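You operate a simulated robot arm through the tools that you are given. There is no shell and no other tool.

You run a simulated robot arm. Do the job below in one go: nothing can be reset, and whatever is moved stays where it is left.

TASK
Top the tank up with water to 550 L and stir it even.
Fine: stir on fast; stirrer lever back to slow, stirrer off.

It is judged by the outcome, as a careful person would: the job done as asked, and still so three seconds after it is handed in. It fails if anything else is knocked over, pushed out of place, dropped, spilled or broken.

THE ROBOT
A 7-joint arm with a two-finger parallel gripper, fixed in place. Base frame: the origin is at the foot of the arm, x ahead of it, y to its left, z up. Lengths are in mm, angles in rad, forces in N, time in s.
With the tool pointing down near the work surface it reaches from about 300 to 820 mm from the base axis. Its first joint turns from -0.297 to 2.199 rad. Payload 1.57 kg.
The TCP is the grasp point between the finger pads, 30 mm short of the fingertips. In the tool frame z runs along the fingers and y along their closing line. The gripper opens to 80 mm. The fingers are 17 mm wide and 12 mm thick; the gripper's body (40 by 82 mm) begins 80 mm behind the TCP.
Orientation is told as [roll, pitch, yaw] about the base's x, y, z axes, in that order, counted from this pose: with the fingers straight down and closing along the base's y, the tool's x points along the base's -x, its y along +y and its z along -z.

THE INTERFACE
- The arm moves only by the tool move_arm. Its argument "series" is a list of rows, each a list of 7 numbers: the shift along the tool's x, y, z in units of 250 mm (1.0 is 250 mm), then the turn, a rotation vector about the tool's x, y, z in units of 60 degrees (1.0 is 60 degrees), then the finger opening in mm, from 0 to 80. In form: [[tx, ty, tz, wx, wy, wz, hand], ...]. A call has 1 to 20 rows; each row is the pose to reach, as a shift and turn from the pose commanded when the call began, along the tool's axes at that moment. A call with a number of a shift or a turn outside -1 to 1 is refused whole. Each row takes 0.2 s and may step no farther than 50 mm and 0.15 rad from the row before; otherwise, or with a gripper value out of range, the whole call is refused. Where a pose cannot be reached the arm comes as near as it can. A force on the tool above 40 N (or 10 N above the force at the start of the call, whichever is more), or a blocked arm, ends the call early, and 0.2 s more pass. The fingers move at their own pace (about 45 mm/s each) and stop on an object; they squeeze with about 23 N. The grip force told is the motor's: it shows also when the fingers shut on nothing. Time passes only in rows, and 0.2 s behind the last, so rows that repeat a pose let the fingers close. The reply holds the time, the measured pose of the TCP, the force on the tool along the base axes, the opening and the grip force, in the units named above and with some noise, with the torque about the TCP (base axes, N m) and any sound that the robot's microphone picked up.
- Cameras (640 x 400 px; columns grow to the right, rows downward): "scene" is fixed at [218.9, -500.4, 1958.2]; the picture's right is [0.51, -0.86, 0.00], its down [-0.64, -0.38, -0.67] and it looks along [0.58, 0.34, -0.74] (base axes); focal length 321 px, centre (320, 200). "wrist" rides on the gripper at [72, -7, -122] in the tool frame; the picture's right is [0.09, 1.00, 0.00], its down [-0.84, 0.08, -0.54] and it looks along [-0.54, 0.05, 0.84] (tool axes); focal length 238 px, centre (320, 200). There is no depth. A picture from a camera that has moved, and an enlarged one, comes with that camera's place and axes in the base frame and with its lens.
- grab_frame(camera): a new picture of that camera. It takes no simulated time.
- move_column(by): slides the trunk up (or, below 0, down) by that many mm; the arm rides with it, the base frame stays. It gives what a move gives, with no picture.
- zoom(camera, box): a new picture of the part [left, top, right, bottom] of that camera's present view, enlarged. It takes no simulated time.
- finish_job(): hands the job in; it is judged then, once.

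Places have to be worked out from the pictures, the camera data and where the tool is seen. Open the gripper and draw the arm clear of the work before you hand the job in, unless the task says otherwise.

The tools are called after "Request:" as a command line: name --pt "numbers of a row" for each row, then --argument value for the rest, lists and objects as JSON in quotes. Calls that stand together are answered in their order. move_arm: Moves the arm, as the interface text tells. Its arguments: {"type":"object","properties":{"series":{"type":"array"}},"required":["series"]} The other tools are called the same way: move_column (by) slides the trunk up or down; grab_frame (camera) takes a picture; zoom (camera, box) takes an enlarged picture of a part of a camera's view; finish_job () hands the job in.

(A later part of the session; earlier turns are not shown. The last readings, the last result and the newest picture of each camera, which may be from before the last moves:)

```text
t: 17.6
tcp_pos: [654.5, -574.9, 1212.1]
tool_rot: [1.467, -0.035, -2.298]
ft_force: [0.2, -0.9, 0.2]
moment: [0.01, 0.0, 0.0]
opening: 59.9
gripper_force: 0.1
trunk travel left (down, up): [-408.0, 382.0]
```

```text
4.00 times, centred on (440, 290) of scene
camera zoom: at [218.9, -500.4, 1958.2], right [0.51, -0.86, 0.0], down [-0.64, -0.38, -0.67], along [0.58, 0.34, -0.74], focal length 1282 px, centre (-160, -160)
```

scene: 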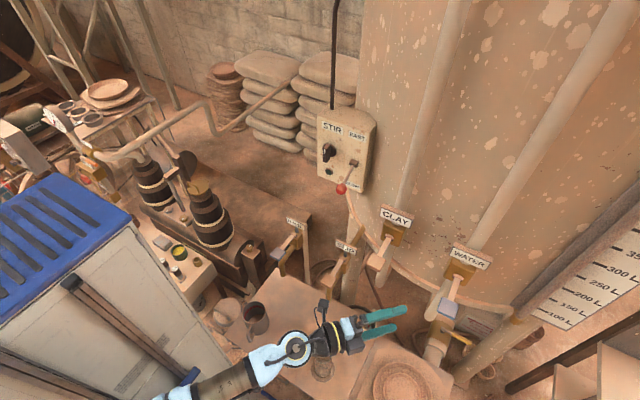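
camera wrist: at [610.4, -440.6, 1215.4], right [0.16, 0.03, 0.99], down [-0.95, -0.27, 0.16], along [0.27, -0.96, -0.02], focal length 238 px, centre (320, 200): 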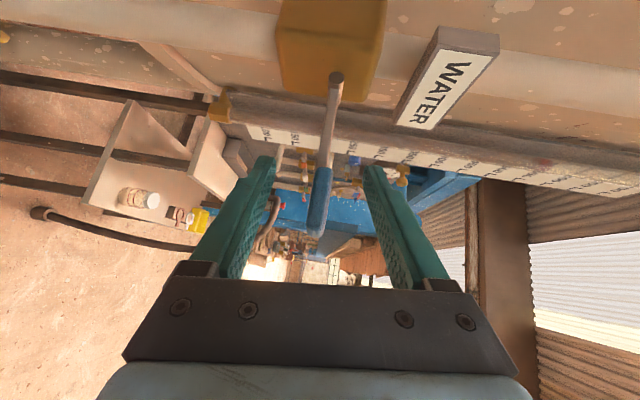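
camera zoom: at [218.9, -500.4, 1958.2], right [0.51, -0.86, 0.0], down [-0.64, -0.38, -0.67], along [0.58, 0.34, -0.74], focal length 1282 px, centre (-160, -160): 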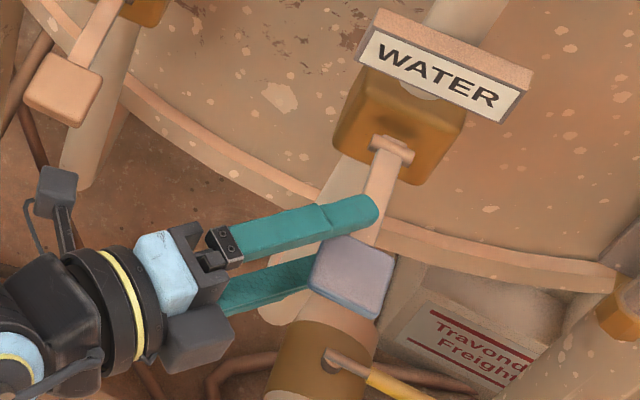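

The fingers straddle the lever now. I'll take a reference reading of the gauge from this pose before opening anything.

Request:
zoom --camera "wrist" --box '[480, 120, 640, 210]'

Request:
zoom --camera "wrist" --box '[250, 60, 400, 250]'

```text
4.00 times, centred on (560, 165) of wrist
camera zoom: at [610.4, -440.6, 1215.4], right [0.16, 0.03, 0.99], down [-0.95, -0.27, 0.16], along [0.27, -0.96, -0.02], focal length 953 px, centre (-640, 340)
```

zoom: 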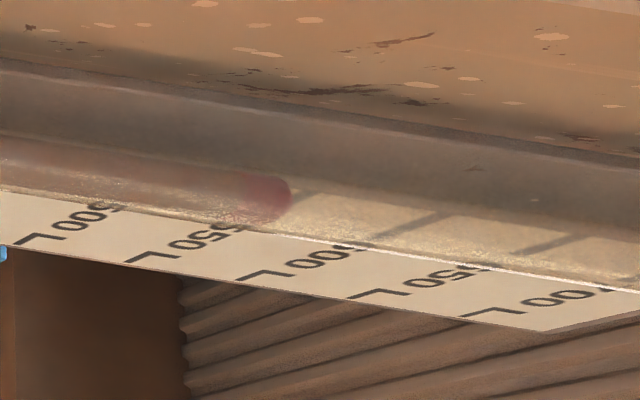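

```text
2.11 times, centred on (325, 155) of wrist
camera zoom: at [610.4, -440.6, 1215.4], right [0.16, 0.03, 0.99], down [-0.95, -0.27, 0.16], along [0.27, -0.96, -0.02], focal length 502 px, centre (310, 295)
```

zoom: 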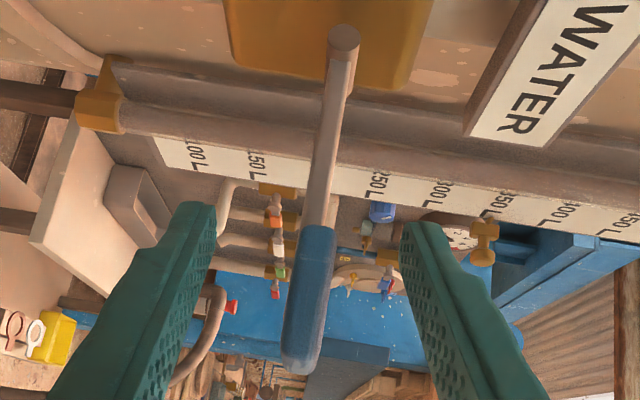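

Float tip sits at column 290 in this zoom for 500 L. Now I'll shift 12 mm toward the pad end and narrow the fingers to 30 mm around it.

Request:
move_arm --pt "-0.024 0 0.008 0 0 0 60" --pt "-0.048 0 0.016 0 0 0 50" --pt "-0.048 0 0.016 0 0 0 40" --pt "-0.048 0 0.016 0 0 0 30" --pt "-0.048 0 0.016 0 0 0 30"

Request:
grab_frame --camera "wrist"

Request:
zoom --camera "scene" --box '[380, 240, 500, 340]'

```text
t: 18.9
tcp_pos: [649.0, -586.3, 1212.2]
tool_rot: [1.467, -0.037, -2.296]
ft_force: [-0.6, 0.1, 0.0]
moment: [-0.01, -0.02, 0.01]
opening: 29.8
gripper_force: 0.1
trunk travel left (down, up): [-408.0, 382.0]
```

```text
taken
camera wrist: at [605.3, -452.0, 1215.2], right [0.16, 0.03, 0.99], down [-0.95, -0.27, 0.16], along [0.27, -0.96, -0.02], focal length 238 px, centre (320, 200)
```

wrist: 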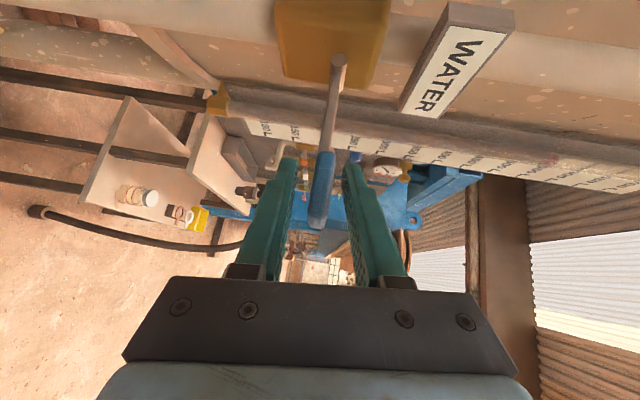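

```text
4.00 times, centred on (440, 290) of scene
camera zoom: at [218.9, -500.4, 1958.2], right [0.51, -0.86, 0.0], down [-0.64, -0.38, -0.67], along [0.58, 0.34, -0.74], focal length 1282 px, centre (-160, -160)
```

zoom: 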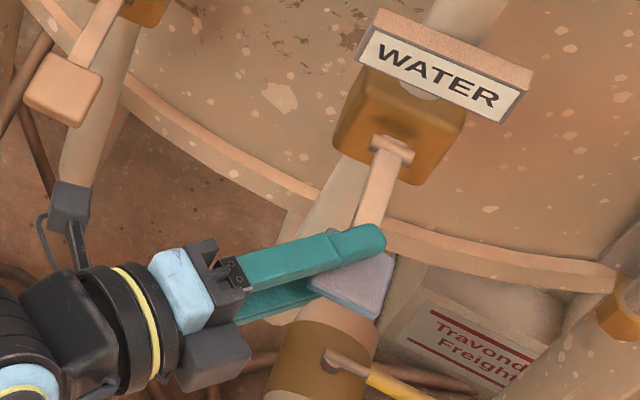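

Fingers are neatly above and below the pad. I'll gently press down 12 mm to see whether the lever moves that way, watching force and sound.

Request:
move_arm --pt "0 -0.016 0 0 0 0 30" --pt "0 -0.032 0 0 0 0 30" --pt "0 -0.048 0 0 0 0 30"

Request:
zoom --camera "wrist" --box '[250, 60, 400, 250]'

```text
t: 19.6
tcp_pos: [648.5, -584.7, 1200.8]
tool_rot: [1.47, -0.035, -2.296]
ft_force: [0.6, -0.7, 3.0]
moment: [-0.06, -0.05, 0.0]
opening: 31.4
gripper_force: 0.5
trunk travel left (down, up): [-408.0, 382.0]
```

```text
2.11 times, centred on (325, 155) of wrist
camera zoom: at [604.3, -451.3, 1203.9], right [0.16, 0.03, 0.99], down [-0.95, -0.27, 0.16], along [0.27, -0.96, -0.02], focal length 502 px, centre (310, 295)
```

zoom: 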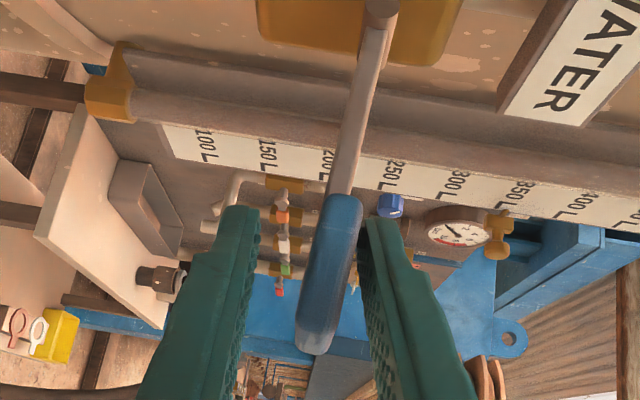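

About 3 N of contact and the lever seems to tilt slightly. I'll press another 8 mm and check.

Request:
move_arm --pt "0 -0.016 0 0 0 0 30" --pt "0 -0.032 0 0 0 0 30"

Request:
zoom --camera "wrist" --box '[250, 60, 400, 250]'

Request:
zoom --camera "scene" --box '[380, 240, 500, 340]'

```text
t: 20.2
tcp_pos: [647.6, -583.8, 1193.1]
tool_rot: [1.47, -0.036, -2.297]
ft_force: [0.5, 0.5, 2.4]
moment: [-0.05, -0.07, 0.01]
opening: 32.0
gripper_force: 1.1
trunk travel left (down, up): [-408.0, 382.0]
```

```text
2.11 times, centred on (325, 155) of wrist
camera zoom: at [603.9, -450.7, 1195.8], right [0.16, 0.03, 0.99], down [-0.95, -0.27, 0.16], along [0.27, -0.96, -0.02], focal length 502 px, centre (310, 295)
```

zoom: 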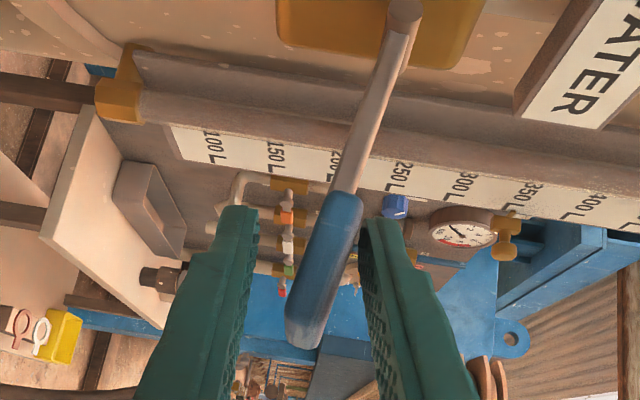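

```text
4.00 times, centred on (440, 290) of scene
camera zoom: at [218.9, -500.4, 1958.2], right [0.51, -0.86, 0.0], down [-0.64, -0.38, -0.67], along [0.58, 0.34, -0.74], focal length 1282 px, centre (-160, -160)
```

zoom: 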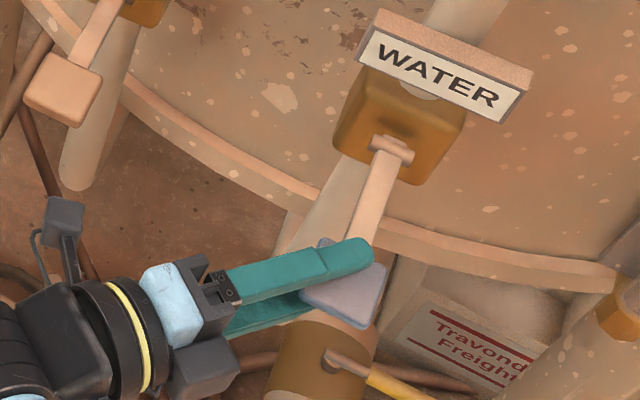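

The lever rotates downward under about 2.5 N, with no running-water sound yet. I'll continue down in small steps.

Request:
move_arm --pt "0 -0.016 0 0 0 0 30" --pt "0 -0.032 0 0 0 0 30" --pt "0 -0.048 0 0 0 0 30"

Request:
zoom --camera "wrist" --box '[250, 60, 400, 250]'

Request:
zoom --camera "wrist" --box '[480, 120, 640, 210]'

```text
t: 21.1
tcp_pos: [646.8, -585.1, 1180.5]
tool_rot: [1.469, -0.036, -2.299]
ft_force: [1.5, 0.4, 4.1]
moment: [-0.07, -0.06, 0.01]
opening: 33.5
gripper_force: 1.9
trunk travel left (down, up): [-408.0, 382.0]
```

```text
2.11 times, centred on (325, 155) of wrist
camera zoom: at [602.5, -450.5, 1184.0], right [0.16, 0.03, 0.99], down [-0.95, -0.27, 0.16], along [0.27, -0.96, -0.02], focal length 502 px, centre (310, 295)
```

zoom: 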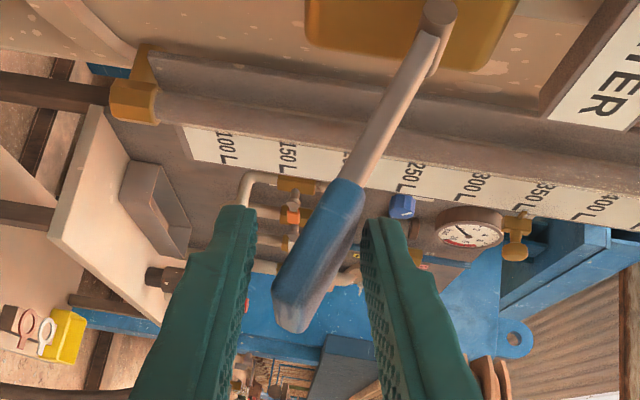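

```text
4.00 times, centred on (560, 165) of wrist
camera zoom: at [602.5, -450.5, 1184.0], right [0.16, 0.03, 0.99], down [-0.95, -0.27, 0.16], along [0.27, -0.96, -0.02], focal length 953 px, centre (-640, 340)
```

zoom: 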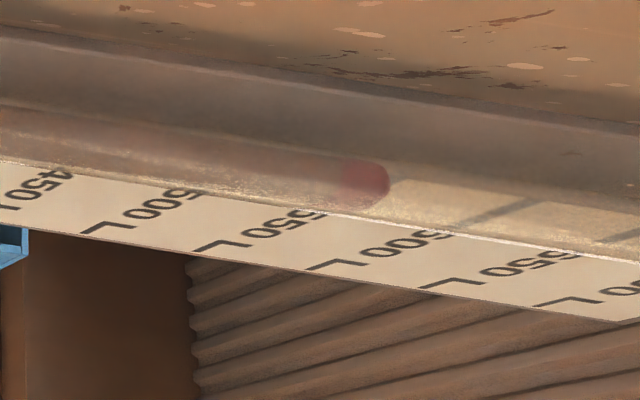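

The lever is at roughly 20° below level. I'll hold for a second here and compare the float to see if water is flowing.

Request:
move_arm --pt "0 0 0 0 0 0 30" --pt "0 0 0 0 0 0 30" --pt "0 0 0 0 0 0 30" --pt "0 0 0 0 0 0 30" --pt "0 0 0 0 0 0 30"

Request:
zoom --camera "wrist" --box '[480, 120, 640, 210]'

```text
t: 22.2
tcp_pos: [647.3, -584.4, 1180.8]
tool_rot: [1.469, -0.037, -2.296]
ft_force: [1.1, 0.5, 5.0]
moment: [-0.1, -0.08, 0.02]
opening: 33.7
gripper_force: 2.1
trunk travel left (down, up): [-408.0, 382.0]
```

```text
4.00 times, centred on (560, 165) of wrist
camera zoom: at [602.6, -450.5, 1183.8], right [0.16, 0.03, 0.99], down [-0.95, -0.27, 0.16], along [0.27, -0.96, -0.02], focal length 953 px, centre (-640, 340)
```

zoom: 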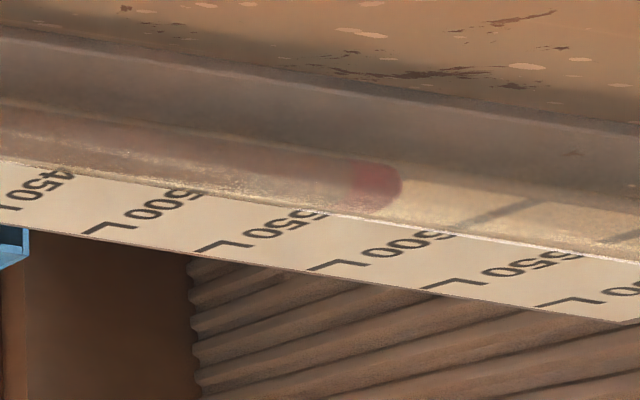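

The float tip moved from column 388 to 401 in 1.1 s, about 4-5 L/s, so water is flowing. I'll hold about 4 s, then re-read.

Request:
move_arm --pt "0 0 0 0 0 0 30" --pt "0 0 0 0 0 0 30" --pt "0 0 0 0 0 0 30" --pt "0 0 0 0 0 0 30" --pt "0 0 0 0 0 0 30" --pt "0 0 0 0 0 0 30" --pt "0 0 0 0 0 0 30" --pt "0 0 0 0 0 0 30" --pt "0 0 0 0 0 0 30" --pt "0 0 0 0 0 0 30" --pt "0 0 0 0 0 0 30" --pt "0 0 0 0 0 0 30" --pt "0 0 0 0 0 0 30" --pt "0 0 0 0 0 0 30" --pt "0 0 0 0 0 0 30"

Request:
zoom --camera "wrist" --box '[480, 120, 640, 210]'

```text
t: 25.4
tcp_pos: [647.2, -584.4, 1181.0]
tool_rot: [1.469, -0.037, -2.296]
ft_force: [1.5, -1.1, 3.6]
moment: [-0.04, -0.1, 0.01]
opening: 33.4
gripper_force: 1.6
trunk travel left (down, up): [-408.0, 382.0]
```

```text
4.00 times, centred on (560, 165) of wrist
camera zoom: at [602.6, -450.5, 1183.8], right [0.16, 0.03, 0.99], down [-0.95, -0.27, 0.16], along [0.27, -0.96, -0.02], focal length 953 px, centre (-640, 340)
```

zoom: 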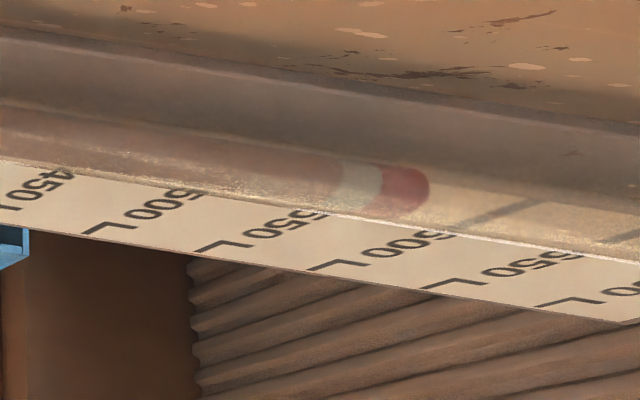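

The tube now shows a pale water layer over the brown slip, about 15 L so far (level about 515 L), at roughly 3.6 L/s. I'll hold another 4.2 s.

Request:
move_arm --pt "0 0 0 0 0 0 30" --pt "0 0 0 0 0 0 30" --pt "0 0 0 0 0 0 30" --pt "0 0 0 0 0 0 30" --pt "0 0 0 0 0 0 30" --pt "0 0 0 0 0 0 30" --pt "0 0 0 0 0 0 30" --pt "0 0 0 0 0 0 30" --pt "0 0 0 0 0 0 30" --pt "0 0 0 0 0 0 30" --pt "0 0 0 0 0 0 30" --pt "0 0 0 0 0 0 30" --pt "0 0 0 0 0 0 30" --pt "0 0 0 0 0 0 30" --pt "0 0 0 0 0 0 30" --pt "0 0 0 0 0 0 30" --pt "0 0 0 0 0 0 30" --pt "0 0 0 0 0 0 30" --pt "0 0 0 0 0 0 30" --pt "0 0 0 0 0 0 30"

Request:
zoom --camera "wrist" --box '[480, 120, 640, 210]'

```text
t: 29.6
tcp_pos: [647.1, -584.3, 1180.9]
tool_rot: [1.467, -0.038, -2.298]
ft_force: [1.1, -0.5, 3.2]
moment: [-0.06, -0.11, -0.04]
opening: 33.3
gripper_force: 2.0
trunk travel left (down, up): [-408.0, 382.0]
```

```text
4.00 times, centred on (560, 165) of wrist
camera zoom: at [602.6, -450.4, 1183.8], right [0.16, 0.03, 0.99], down [-0.95, -0.27, 0.16], along [0.27, -0.96, -0.02], focal length 953 px, centre (-640, 340)
```

zoom: 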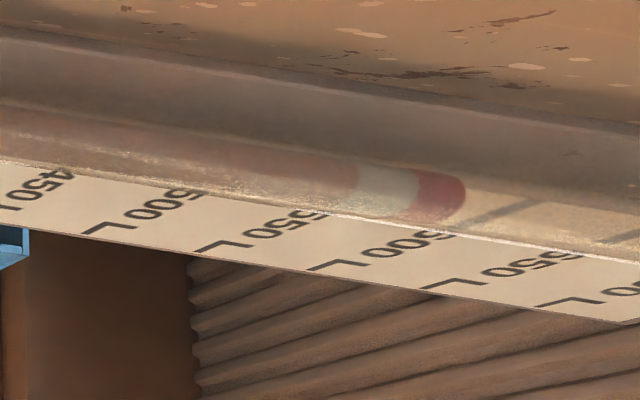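

The float tip is at column 466, and I estimate 550 L corresponds to about 523 in this view. So the level is about 530 L, filling at 3.3 L/s. I'll hold about 2.6 s more, then close and verify from level height.

Request:
move_arm --pt "0 0 0 0 0 0 30" --pt "0 0 0 0 0 0 30" --pt "0 0 0 0 0 0 30" --pt "0 0 0 0 0 0 30" --pt "0 0 0 0 0 0 30" --pt "0 0 0 0 0 0 30" --pt "0 0 0 0 0 0 30" --pt "0 0 0 0 0 0 30" --pt "0 0 0 0 0 0 30" --pt "0 0 0 0 0 0 30" --pt "0 0 0 0 0 0 30" --pt "0 0 0 0 0 0 30"

Request:
zoom --camera "wrist" --box '[480, 120, 640, 210]'

```text
t: 32.2
tcp_pos: [647.5, -584.3, 1180.9]
tool_rot: [1.468, -0.037, -2.298]
ft_force: [-0.1, -0.4, 3.6]
moment: [-0.08, -0.12, 0.01]
opening: 33.2
gripper_force: 2.3
trunk travel left (down, up): [-408.0, 382.0]
```

```text
4.00 times, centred on (560, 165) of wrist
camera zoom: at [602.6, -450.4, 1183.8], right [0.16, 0.03, 0.99], down [-0.95, -0.27, 0.16], along [0.27, -0.96, -0.02], focal length 953 px, centre (-640, 340)
```

zoom: 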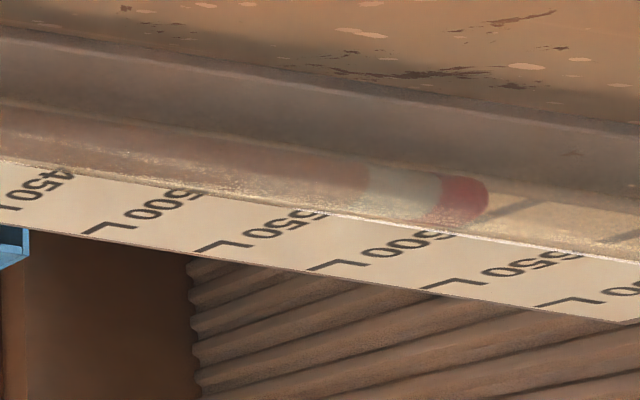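

Tip at 488, about 539 L. Now I'll close by raising the lower finger to bring the lever back level.

Request:
move_arm --pt "0 0.056 0 0 0 0 30" --pt "0 0.112 0 0 0 0 30" --pt "0 0.144 0 0 0 0 30" --pt "0 0.164 0 0 0 0 30" --pt "0 0.172 0 0 0 0 30"

Request:
zoom --camera "wrist" --box '[250, 60, 400, 250]'

Request:
zoom --camera "wrist" --box '[480, 120, 640, 210]'

```text
t: 33.5
tcp_pos: [650.7, -585.9, 1222.1]
tool_rot: [1.465, -0.037, -2.297]
ft_force: [-0.6, 1.7, -5.7]
moment: [-0.02, -0.08, 0.03]
opening: 34.7
gripper_force: 2.5
trunk travel left (down, up): [-408.0, 382.0]
```

```text
2.11 times, centred on (325, 155) of wrist
camera zoom: at [606.8, -452.3, 1225.7], right [0.16, 0.03, 0.99], down [-0.95, -0.27, 0.16], along [0.27, -0.96, -0.02], focal length 502 px, centre (310, 295)
```

zoom: 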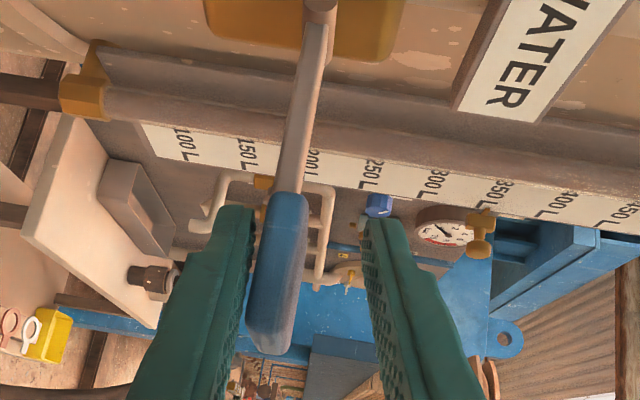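

```text
4.00 times, centred on (560, 165) of wrist
camera zoom: at [606.8, -452.3, 1225.7], right [0.16, 0.03, 0.99], down [-0.95, -0.27, 0.16], along [0.27, -0.96, -0.02], focal length 953 px, centre (-640, 340)
```

zoom: 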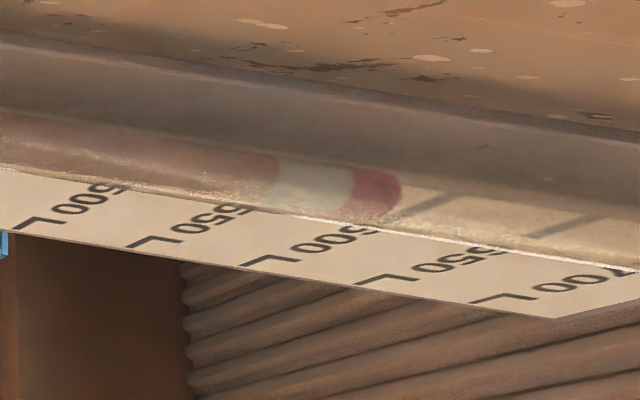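

The lever is back to the level position, with the finger pushing it up at about 6 N. I'll nudge up 4 mm more to confirm it is against its closed stop.

Request:
move_arm --pt "0 0.008 0 0 0 0 30" --pt "0 0.016 0 0 0 0 30" --pt "0 0.016 0 0 0 0 30"

Request:
zoom --camera "wrist" --box '[480, 120, 640, 210]'

Request:
zoom --camera "wrist" --box '[250, 60, 400, 250]'

```text
t: 34.2
tcp_pos: [651.0, -586.8, 1226.5]
tool_rot: [1.466, -0.036, -2.296]
ft_force: [-3.9, 2.5, -14.0]
moment: [-0.07, -0.19, 0.01]
opening: 41.4
gripper_force: 6.4
trunk travel left (down, up): [-408.0, 382.0]
```

```text
4.00 times, centred on (560, 165) of wrist
camera zoom: at [607.2, -452.4, 1229.3], right [0.16, 0.03, 0.99], down [-0.95, -0.27, 0.16], along [0.27, -0.96, -0.02], focal length 953 px, centre (-640, 340)
```

zoom: 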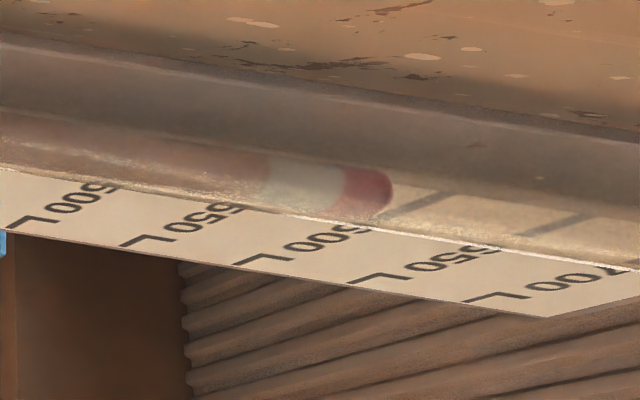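

```text
2.11 times, centred on (325, 155) of wrist
camera zoom: at [607.2, -452.4, 1229.3], right [0.16, 0.03, 0.99], down [-0.95, -0.27, 0.16], along [0.27, -0.96, -0.02], focal length 502 px, centre (310, 295)
```

zoom: 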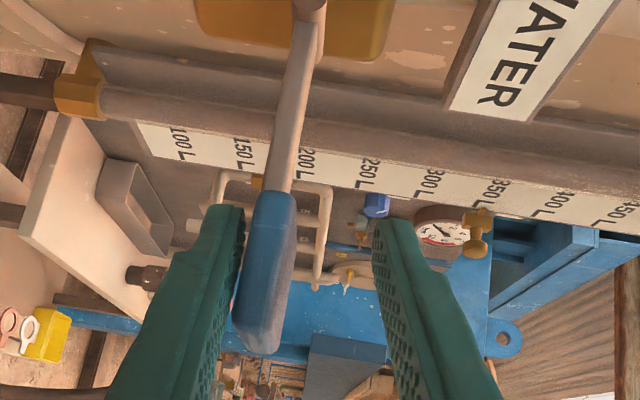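

The force jumped to 14 N with the lever level, so it is on its closed stop and the valve is shut. I'll relax, re-centre the fingers and back straight out from the pad.

Request:
move_arm --pt "0 -0.02 0 0 0 0 40" --pt "0 -0.044 0 0 0 0 50" --pt "0 -0.044 -0.05 0 0 0 60" --pt "0 -0.044 -0.15 0 0 0 60" --pt "0 -0.044 -0.25 0 0 0 60" --pt "0 -0.044 -0.35 0 0 0 60" --pt "0 -0.044 -0.4 0 0 0 60"

Request:
grab_frame --camera "wrist"

Request:
zoom --camera "scene" --box '[340, 230, 520, 360]'

```text
t: 35.9
tcp_pos: [576.1, -520.2, 1226.0]
tool_rot: [1.469, -0.036, -2.295]
ft_force: [-0.9, 0.1, 0.2]
moment: [0.02, -0.01, 0.02]
opening: 60.0
gripper_force: 0.1
trunk travel left (down, up): [-408.0, 382.0]
```

```text
taken
camera wrist: at [531.2, -385.4, 1229.5], right [0.16, 0.03, 0.99], down [-0.95, -0.27, 0.16], along [0.27, -0.96, -0.02], focal length 238 px, centre (320, 200)
```

wrist: 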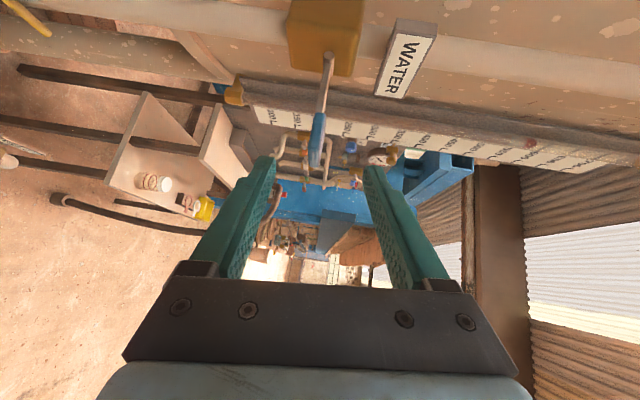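

```text
3.08 times, centred on (430, 295) of scene
camera zoom: at [218.9, -500.4, 1958.2], right [0.51, -0.86, 0.0], down [-0.64, -0.38, -0.67], along [0.58, 0.34, -0.74], focal length 986 px, centre (-18, -92)
```

zoom: 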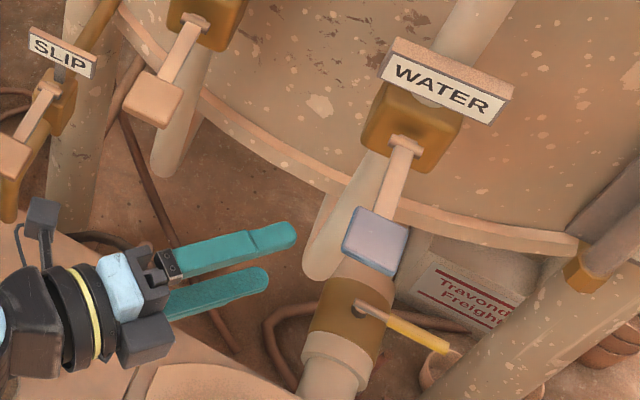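

The lever looks exactly as it did at the start. I'll raise the column so the wrist camera is level with the liquid surface for a parallax-free reading.

Request:
move_column --by 375

Request:
grab_frame --camera "wrist"

Request:
zoom --camera "wrist" --box '[280, 60, 400, 140]'

```text
t: 39.5
tcp_pos: [575.6, -519.9, 1601.4]
tool_rot: [1.467, -0.037, -2.298]
ft_force: [0.0, -0.2, -0.7]
moment: [0.01, -0.03, 0.01]
opening: 60.2
gripper_force: 0.1
trunk travel left (down, up): [-783.0, 7.0]
```

```text
taken
camera wrist: at [531.2, -385.7, 1604.6], right [0.16, 0.03, 0.99], down [-0.95, -0.27, 0.16], along [0.27, -0.96, -0.02], focal length 238 px, centre (320, 200)
```

wrist: 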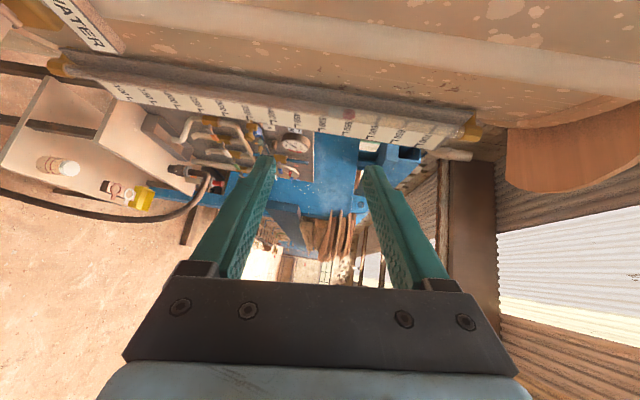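

```text
5.00 times, centred on (340, 100) of wrist
camera zoom: at [531.2, -385.7, 1604.6], right [0.16, 0.03, 0.99], down [-0.95, -0.27, 0.16], along [0.27, -0.96, -0.02], focal length 1192 px, centre (220, 700)
```

zoom: 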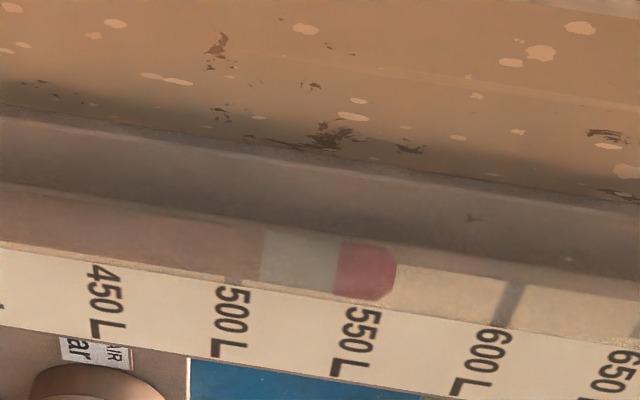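

The view is now nearly level with the surface. Zooming in further to read the pale-water/red-float boundary against the ticks.

Request:
zoom --camera "wrist" --box '[325, 100, 365, 130]'

Request:
zoom --camera "wrist" --box '[305, 95, 405, 145]'

```text
13.33 times, centred on (345, 115) of wrist
camera zoom: at [531.2, -385.7, 1604.6], right [0.16, 0.03, 0.99], down [-0.95, -0.27, 0.16], along [0.27, -0.96, -0.02], focal length 3178 px, centre (-13, 1333)
```

zoom: 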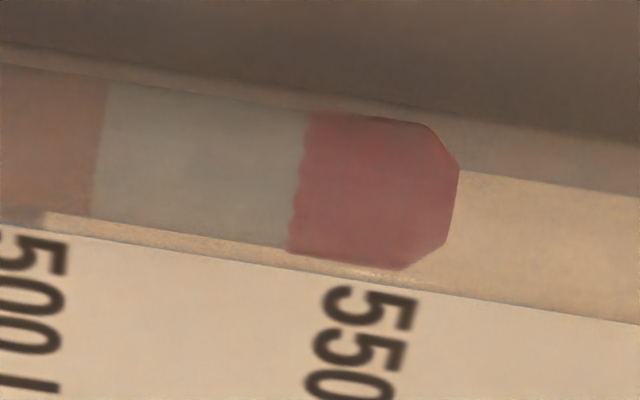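

```text
6.40 times, centred on (355, 120) of wrist
camera zoom: at [531.2, -385.7, 1604.6], right [0.16, 0.03, 0.99], down [-0.95, -0.27, 0.16], along [0.27, -0.96, -0.02], focal length 1525 px, centre (96, 712)
```

zoom: 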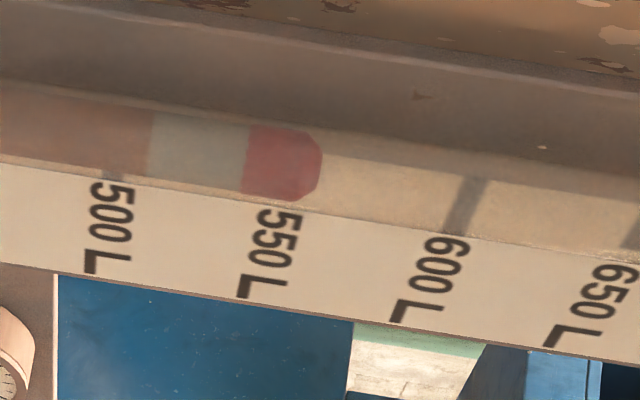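

The water surface reads z≈1614 against the 550 L tick at about 1632, so the tank is at about 535-536 L and needs about 14 L more. I'll go back down and repeat at the same lever position.

Request:
move_column --by -375

Request:
move_arm --pt "0 -0.02 0.1 0 0 0 60" --pt "0 -0.045 0.2 0 0 0 60" --pt "0 -0.055 0.3 0 0 0 60" --pt "0 -0.055 0.38 0 0 0 50" --pt "0 -0.055 0.395 0 0 0 40" --pt "0 -0.055 0.395 0 0 0 30" --pt "0 -0.055 0.395 0 0 0 30"

Request:
zoom --camera "wrist" --box '[250, 60, 400, 250]'

Request:
zoom --camera "wrist" --box '[480, 120, 640, 210]'

```text
t: 43.1
tcp_pos: [574.7, -520.1, 1226.9]
tool_rot: [1.467, -0.037, -2.298]
ft_force: [0.2, -0.1, -0.5]
moment: [-0.01, -0.02, 0.02]
opening: 59.9
gripper_force: 0.1
trunk travel left (down, up): [-408.0, 382.0]
```

```text
t: 44.7
tcp_pos: [648.6, -584.5, 1202.9]
tool_rot: [1.469, -0.038, -2.296]
ft_force: [0.3, -0.6, 1.6]
moment: [-0.04, -0.02, -0.05]
opening: 31.2
gripper_force: 1.2
trunk travel left (down, up): [-408.0, 382.0]
```

```text
2.11 times, centred on (325, 155) of wrist
camera zoom: at [603.5, -451.0, 1206.2], right [0.16, 0.03, 0.99], down [-0.95, -0.27, 0.16], along [0.27, -0.96, -0.02], focal length 502 px, centre (310, 295)
```

zoom: 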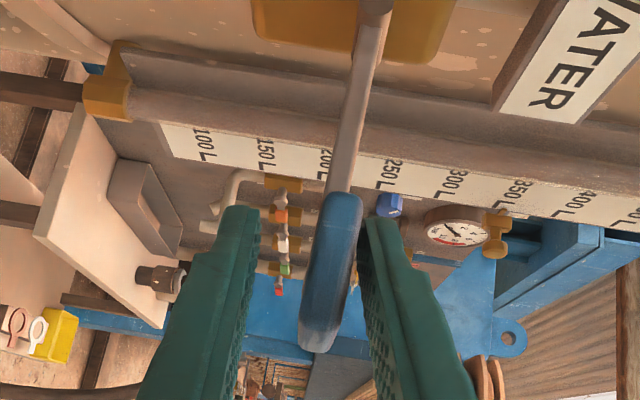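

```text
4.00 times, centred on (560, 165) of wrist
camera zoom: at [603.5, -451.0, 1206.2], right [0.16, 0.03, 0.99], down [-0.95, -0.27, 0.16], along [0.27, -0.96, -0.02], focal length 953 px, centre (-640, 340)
```

zoom: 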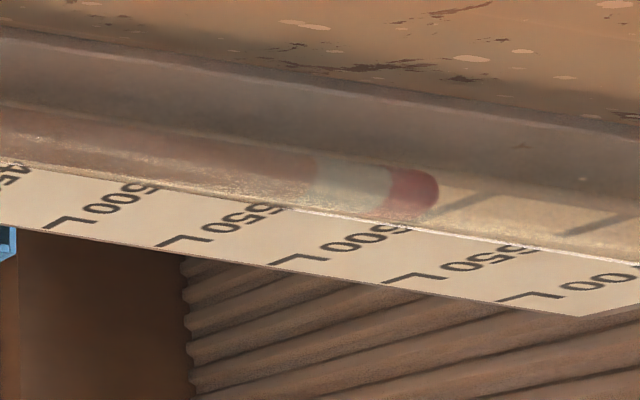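

Same float height as before (so no creep), and the finger touches the pad. I'll press the lever down to the same position and hold briefly.

Request:
move_arm --pt "0 -0.022 0 0 0 0 30" --pt "0 -0.044 0 0 0 0 30" --pt "0 -0.066 0 0 0 0 30" --pt "0 -0.088 0 0 0 0 30" --pt "0 -0.088 0 0 0 0 30" --pt "0 -0.088 0 0 0 0 30" --pt "0 -0.088 0 0 0 0 30" --pt "0 -0.088 0 0 0 0 30" --pt "0 -0.088 0 0 0 0 30" --pt "0 -0.088 0 0 0 0 30"

Request:
zoom --camera "wrist" --box '[480, 120, 640, 210]'

```text
t: 46.9
tcp_pos: [644.9, -582.7, 1181.7]
tool_rot: [1.468, -0.037, -2.296]
ft_force: [-0.6, 0.0, 3.1]
moment: [-0.08, -0.1, -0.01]
opening: 33.1
gripper_force: 1.5
trunk travel left (down, up): [-408.0, 382.0]
```

```text
4.00 times, centred on (560, 165) of wrist
camera zoom: at [600.5, -450.1, 1184.2], right [0.16, 0.03, 0.99], down [-0.95, -0.27, 0.16], along [0.27, -0.96, -0.02], focal length 953 px, centre (-640, 340)
```

zoom: 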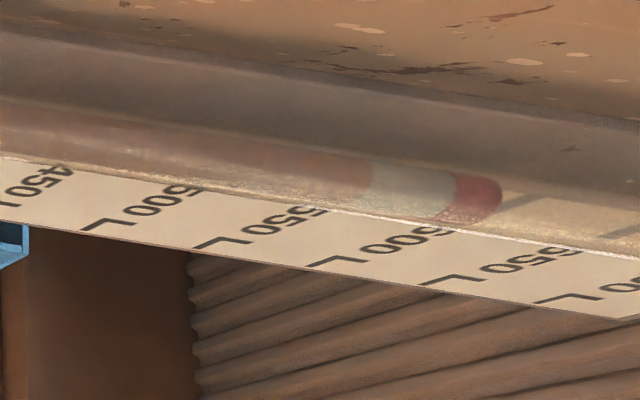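

Tip at 501 (about 540.5 L); target is about 528. Holding another 2 s.

Request:
move_arm --pt "0 0 0 0 0 0 30" --pt "0 0 0 0 0 0 30" --pt "0 0 0 0 0 0 30" --pt "0 0 0 0 0 0 30" --pt "0 0 0 0 0 0 30" --pt "0 0 0 0 0 0 30" --pt "0 0 0 0 0 0 30" --pt "0 0 0 0 0 0 30" --pt "0 0 0 0 0 0 30"

Request:
zoom --camera "wrist" --box '[480, 120, 640, 210]'

```text
t: 48.9
tcp_pos: [645.3, -584.0, 1181.0]
tool_rot: [1.467, -0.037, -2.297]
ft_force: [-1.1, -0.5, 2.7]
moment: [-0.03, -0.11, -0.06]
opening: 32.9
gripper_force: 2.0
trunk travel left (down, up): [-408.0, 382.0]
```

```text
4.00 times, centred on (560, 165) of wrist
camera zoom: at [600.5, -450.1, 1184.2], right [0.16, 0.03, 0.99], down [-0.95, -0.27, 0.16], along [0.27, -0.96, -0.02], focal length 953 px, centre (-640, 340)
```

zoom: 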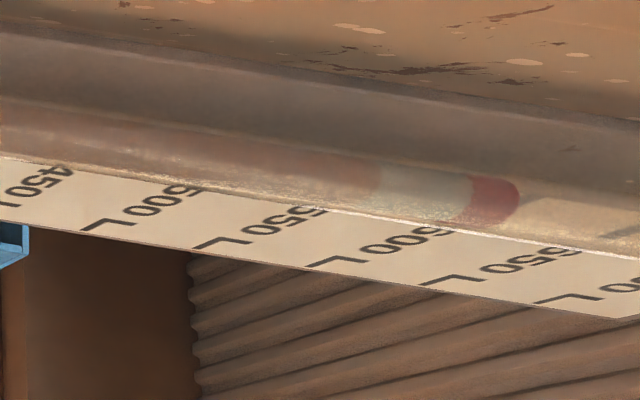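

Tip at 519, about 547 L. I'll hold 0.4 s more, then close the lever fully up to its stop.

Request:
move_arm --pt "0 0 0 0 0 0 30" --pt "0 0 0 0 0 0 30" --pt "0 0.056 0 0 0 0 30" --pt "0 0.112 0 0 0 0 30" --pt "0 0.148 0 0 0 0 30" --pt "0 0.168 0 0 0 0 30" --pt "0 0.18 0 0 0 0 30" --pt "0 0.18 0 0 0 0 30"

Request:
zoom --camera "wrist" --box '[250, 60, 400, 250]'

Request:
zoom --camera "wrist" --box '[480, 120, 640, 210]'

```text
t: 50.7
tcp_pos: [650.4, -584.9, 1224.7]
tool_rot: [1.465, -0.036, -2.297]
ft_force: [-1.1, 2.8, -9.0]
moment: [-0.01, -0.12, -0.01]
opening: 38.3
gripper_force: 4.7
out of reach, approached as far as the arm can: row 5
trunk travel left (down, up): [-408.0, 382.0]
```

```text
2.11 times, centred on (325, 155) of wrist
camera zoom: at [606.0, -451.7, 1227.6], right [0.16, 0.03, 0.99], down [-0.95, -0.27, 0.16], along [0.27, -0.96, -0.02], focal length 502 px, centre (310, 295)
```

zoom: 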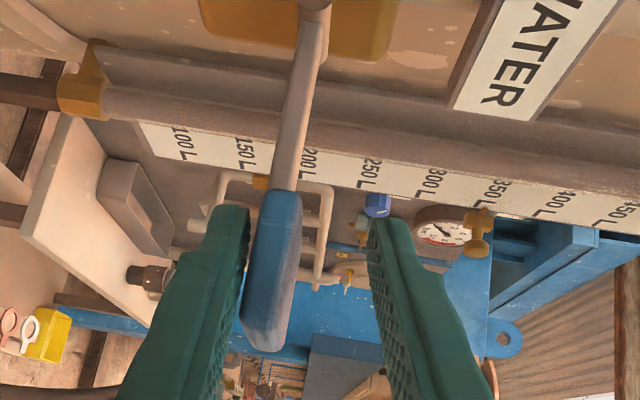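

```text
4.00 times, centred on (560, 165) of wrist
camera zoom: at [606.0, -451.7, 1227.6], right [0.16, 0.03, 0.99], down [-0.95, -0.27, 0.16], along [0.27, -0.96, -0.02], focal length 953 px, centre (-640, 340)
```

zoom: 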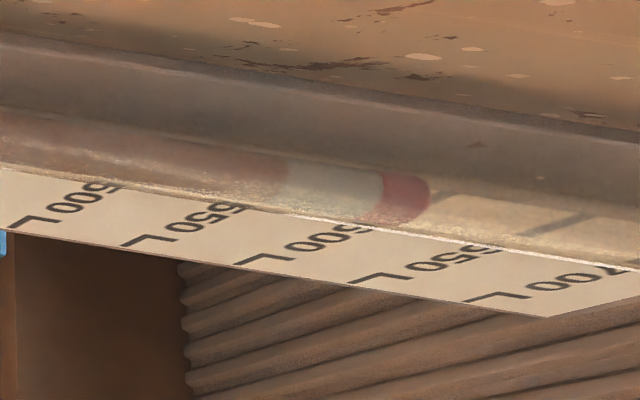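

The lever is on its closed stop again with 9 N, and I estimate about 548.5 L. I'll back out and check from level height again.

Request:
move_arm --pt "0 -0.02 0 0 0 0 40" --pt "0 -0.04 0 0 0 0 50" --pt "0 -0.04 -0.05 0 0 0 60" --pt "0 -0.04 -0.15 0 0 0 60" --pt "0 -0.04 -0.25 0 0 0 60" --pt "0 -0.04 -0.35 0 0 0 60" --pt "0 -0.04 -0.4 0 0 0 60"

Request:
move_column --by 380

Request:
zoom --camera "wrist" --box '[305, 95, 405, 145]'

Request:
zoom --camera "wrist" --box '[325, 100, 365, 130]'

Request:
grab_frame --camera "scene"

```text
t: 52.3
tcp_pos: [574.7, -518.7, 1224.2]
tool_rot: [1.468, -0.036, -2.297]
ft_force: [0.9, -0.2, 0.5]
moment: [0.01, 0.0, 0.0]
opening: 60.1
gripper_force: 0.0
trunk travel left (down, up): [-408.0, 382.0]
```

```text
t: 56.0
tcp_pos: [575.0, -518.2, 1605.4]
tool_rot: [1.468, -0.036, -2.298]
ft_force: [0.4, 0.5, 0.1]
moment: [0.01, 0.0, -0.01]
opening: 60.0
gripper_force: 0.0
trunk travel left (down, up): [-788.0, 2.0]
```

```text
6.40 times, centred on (355, 120) of wrist
camera zoom: at [530.0, -384.8, 1608.6], right [0.16, 0.03, 0.99], down [-0.95, -0.27, 0.16], along [0.27, -0.96, -0.02], focal length 1525 px, centre (96, 712)
```

zoom: 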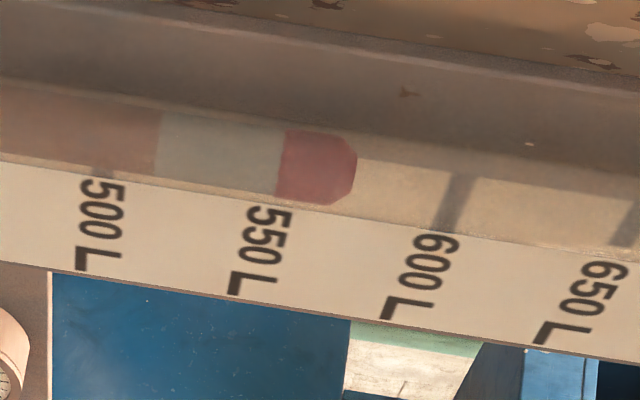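

```text
13.33 times, centred on (345, 115) of wrist
camera zoom: at [530.0, -384.8, 1608.6], right [0.16, 0.03, 0.99], down [-0.95, -0.27, 0.16], along [0.27, -0.96, -0.02], focal length 3178 px, centre (-13, 1333)
```

zoom: 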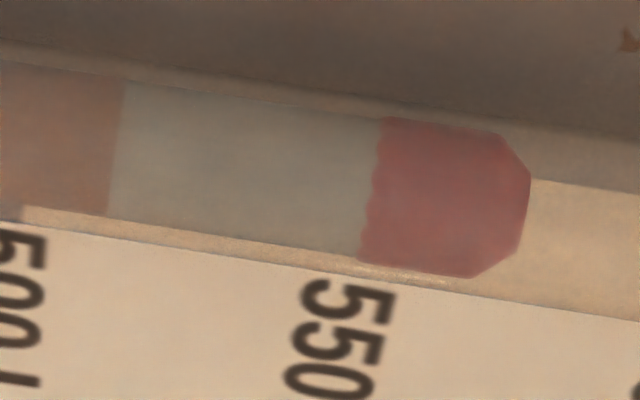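

```text
taken
```

scene: 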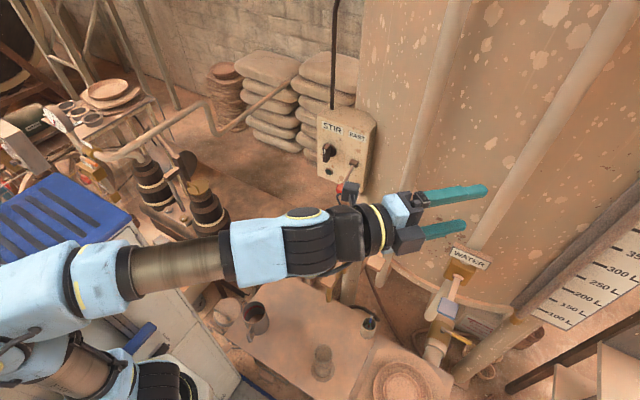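

By the same method the surface is at about 547-548.5 L. I'll raise 23 mm and move closer to make a more exact reading with the camera level with the 550 mark.

Request:
move_arm --pt "0 0.03 0.1 0 0 0 60" --pt "0 0.06 0.2 0 0 0 60" --pt "0 0.095 0.28 0 0 0 60" --pt "0 0.095 0.28 0 0 0 60" --pt "0 0.095 0.28 0 0 0 60"

Request:
grab_frame --camera "wrist"

```text
t: 57.2
tcp_pos: [629.9, -566.1, 1623.8]
tool_rot: [1.468, -0.035, -2.298]
ft_force: [-0.4, 0.2, 0.5]
moment: [-0.01, 0.01, 0.0]
opening: 60.1
gripper_force: 0.0
trunk travel left (down, up): [-788.0, 2.0]
```

```text
taken
camera wrist: at [585.1, -431.7, 1625.7], right [0.16, 0.03, 0.99], down [-0.95, -0.27, 0.16], along [0.27, -0.96, -0.02], focal length 238 px, centre (320, 200)
```

wrist: 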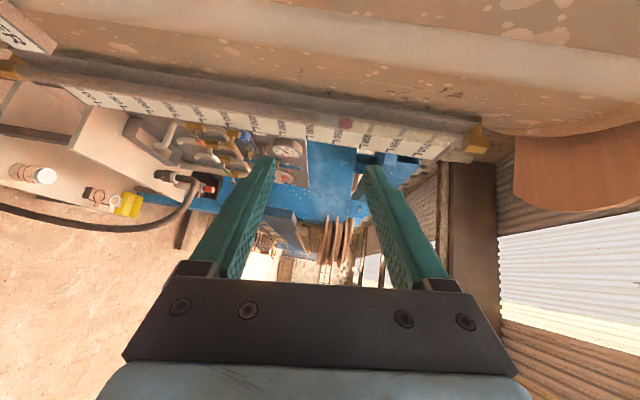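

Request:
zoom --camera "wrist" --box '[320, 105, 370, 145]'

Request:
zoom --camera "wrist" --box '[290, 100, 410, 160]'

```text
10.00 times, centred on (345, 125) of wrist
camera zoom: at [585.1, -431.7, 1625.7], right [0.16, 0.03, 0.99], down [-0.95, -0.27, 0.16], along [0.27, -0.96, -0.02], focal length 2384 px, centre (70, 950)
```

zoom: 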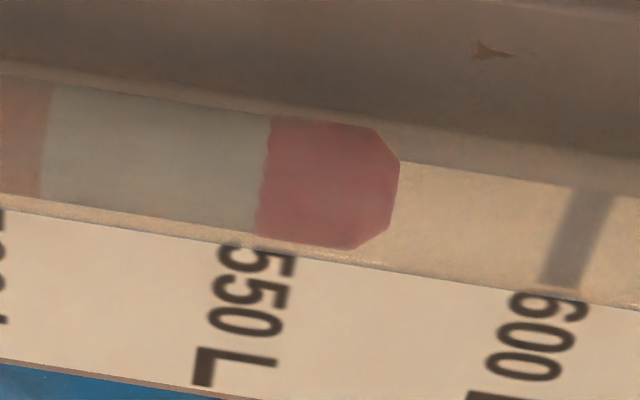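

```text
5.33 times, centred on (350, 130) of wrist
camera zoom: at [585.1, -431.7, 1625.7], right [0.16, 0.03, 0.99], down [-0.95, -0.27, 0.16], along [0.27, -0.96, -0.02], focal length 1271 px, centre (160, 573)
```

zoom: 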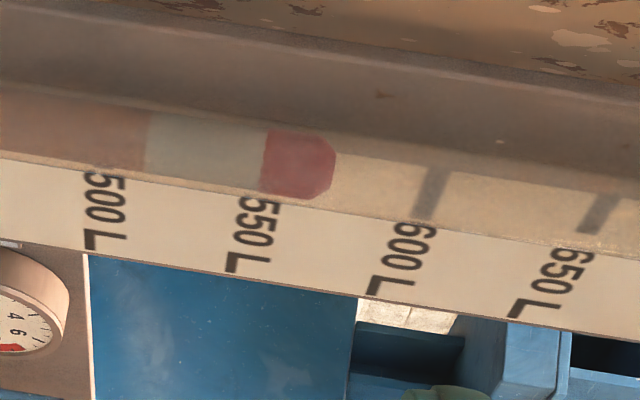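

The surface reads about 547-548 L, just below the 550 line. A quick open-and-close adds about 2 L, so I'll do one small top-up; first back to the standoff and down.

Request:
move_arm --pt "0 -0.03 -0.1 0 0 0 60" --pt "0 -0.06 -0.2 0 0 0 60" --pt "0 -0.095 -0.28 0 0 0 60" --pt "0 -0.095 -0.28 0 0 0 60"

Request:
move_column --by -380

Request:
move_arm --pt "0 -0.02 0.1 0 0 0 60" --pt "0 -0.035 0.2 0 0 0 60" --pt "0 -0.048 0.3 0 0 0 60" --pt "0 -0.048 0.38 0 0 0 50" --pt "0 -0.048 0.395 0 0 0 40" --pt "0 -0.048 0.395 0 0 0 30" --pt "0 -0.048 0.395 0 0 0 30"

Request:
zoom --camera "wrist" --box '[480, 120, 640, 210]'

Request:
zoom --camera "wrist" --box '[250, 60, 400, 250]'

```text
t: 58.2
tcp_pos: [574.1, -517.7, 1605.9]
tool_rot: [1.469, -0.036, -2.297]
ft_force: [-0.1, -0.4, -0.6]
moment: [-0.02, -0.02, 0.0]
opening: 60.0
gripper_force: 0.0
trunk travel left (down, up): [-788.0, 2.0]
```

```text
t: 61.8
tcp_pos: [574.5, -518.0, 1225.0]
tool_rot: [1.468, -0.038, -2.296]
ft_force: [-0.5, 0.1, 0.3]
moment: [0.01, 0.0, -0.03]
opening: 59.9
gripper_force: 0.0
trunk travel left (down, up): [-408.0, 382.0]
```

```text
t: 63.4
tcp_pos: [646.1, -582.3, 1204.4]
tool_rot: [1.468, -0.037, -2.298]
ft_force: [0.5, 0.2, 1.6]
moment: [-0.04, -0.04, 0.01]
opening: 31.3
gripper_force: 0.8
out of reach, approached as far as the arm can: row 2, 3
trunk travel left (down, up): [-408.0, 382.0]
```

```text
4.00 times, centred on (560, 165) of wrist
camera zoom: at [602.3, -449.0, 1207.0], right [0.16, 0.03, 0.99], down [-0.95, -0.27, 0.16], along [0.27, -0.96, -0.02], focal length 953 px, centre (-640, 340)
```

zoom: 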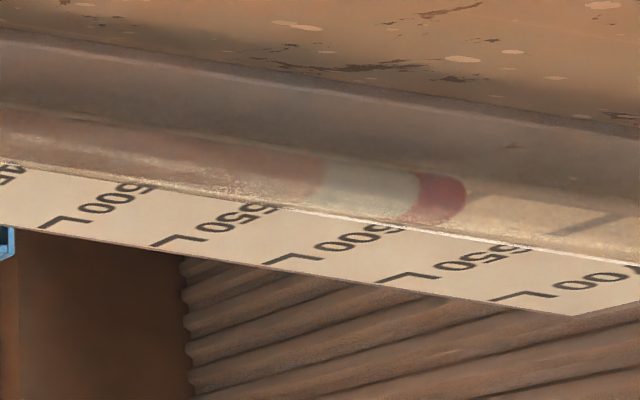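

```text
2.11 times, centred on (325, 155) of wrist
camera zoom: at [602.3, -449.0, 1207.0], right [0.16, 0.03, 0.99], down [-0.95, -0.27, 0.16], along [0.27, -0.96, -0.02], focal length 502 px, centre (310, 295)
```

zoom: 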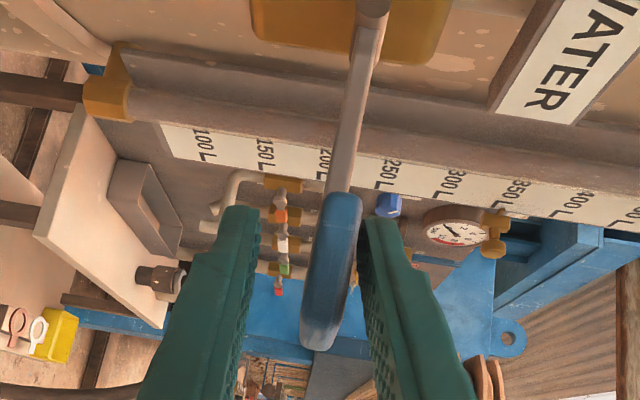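

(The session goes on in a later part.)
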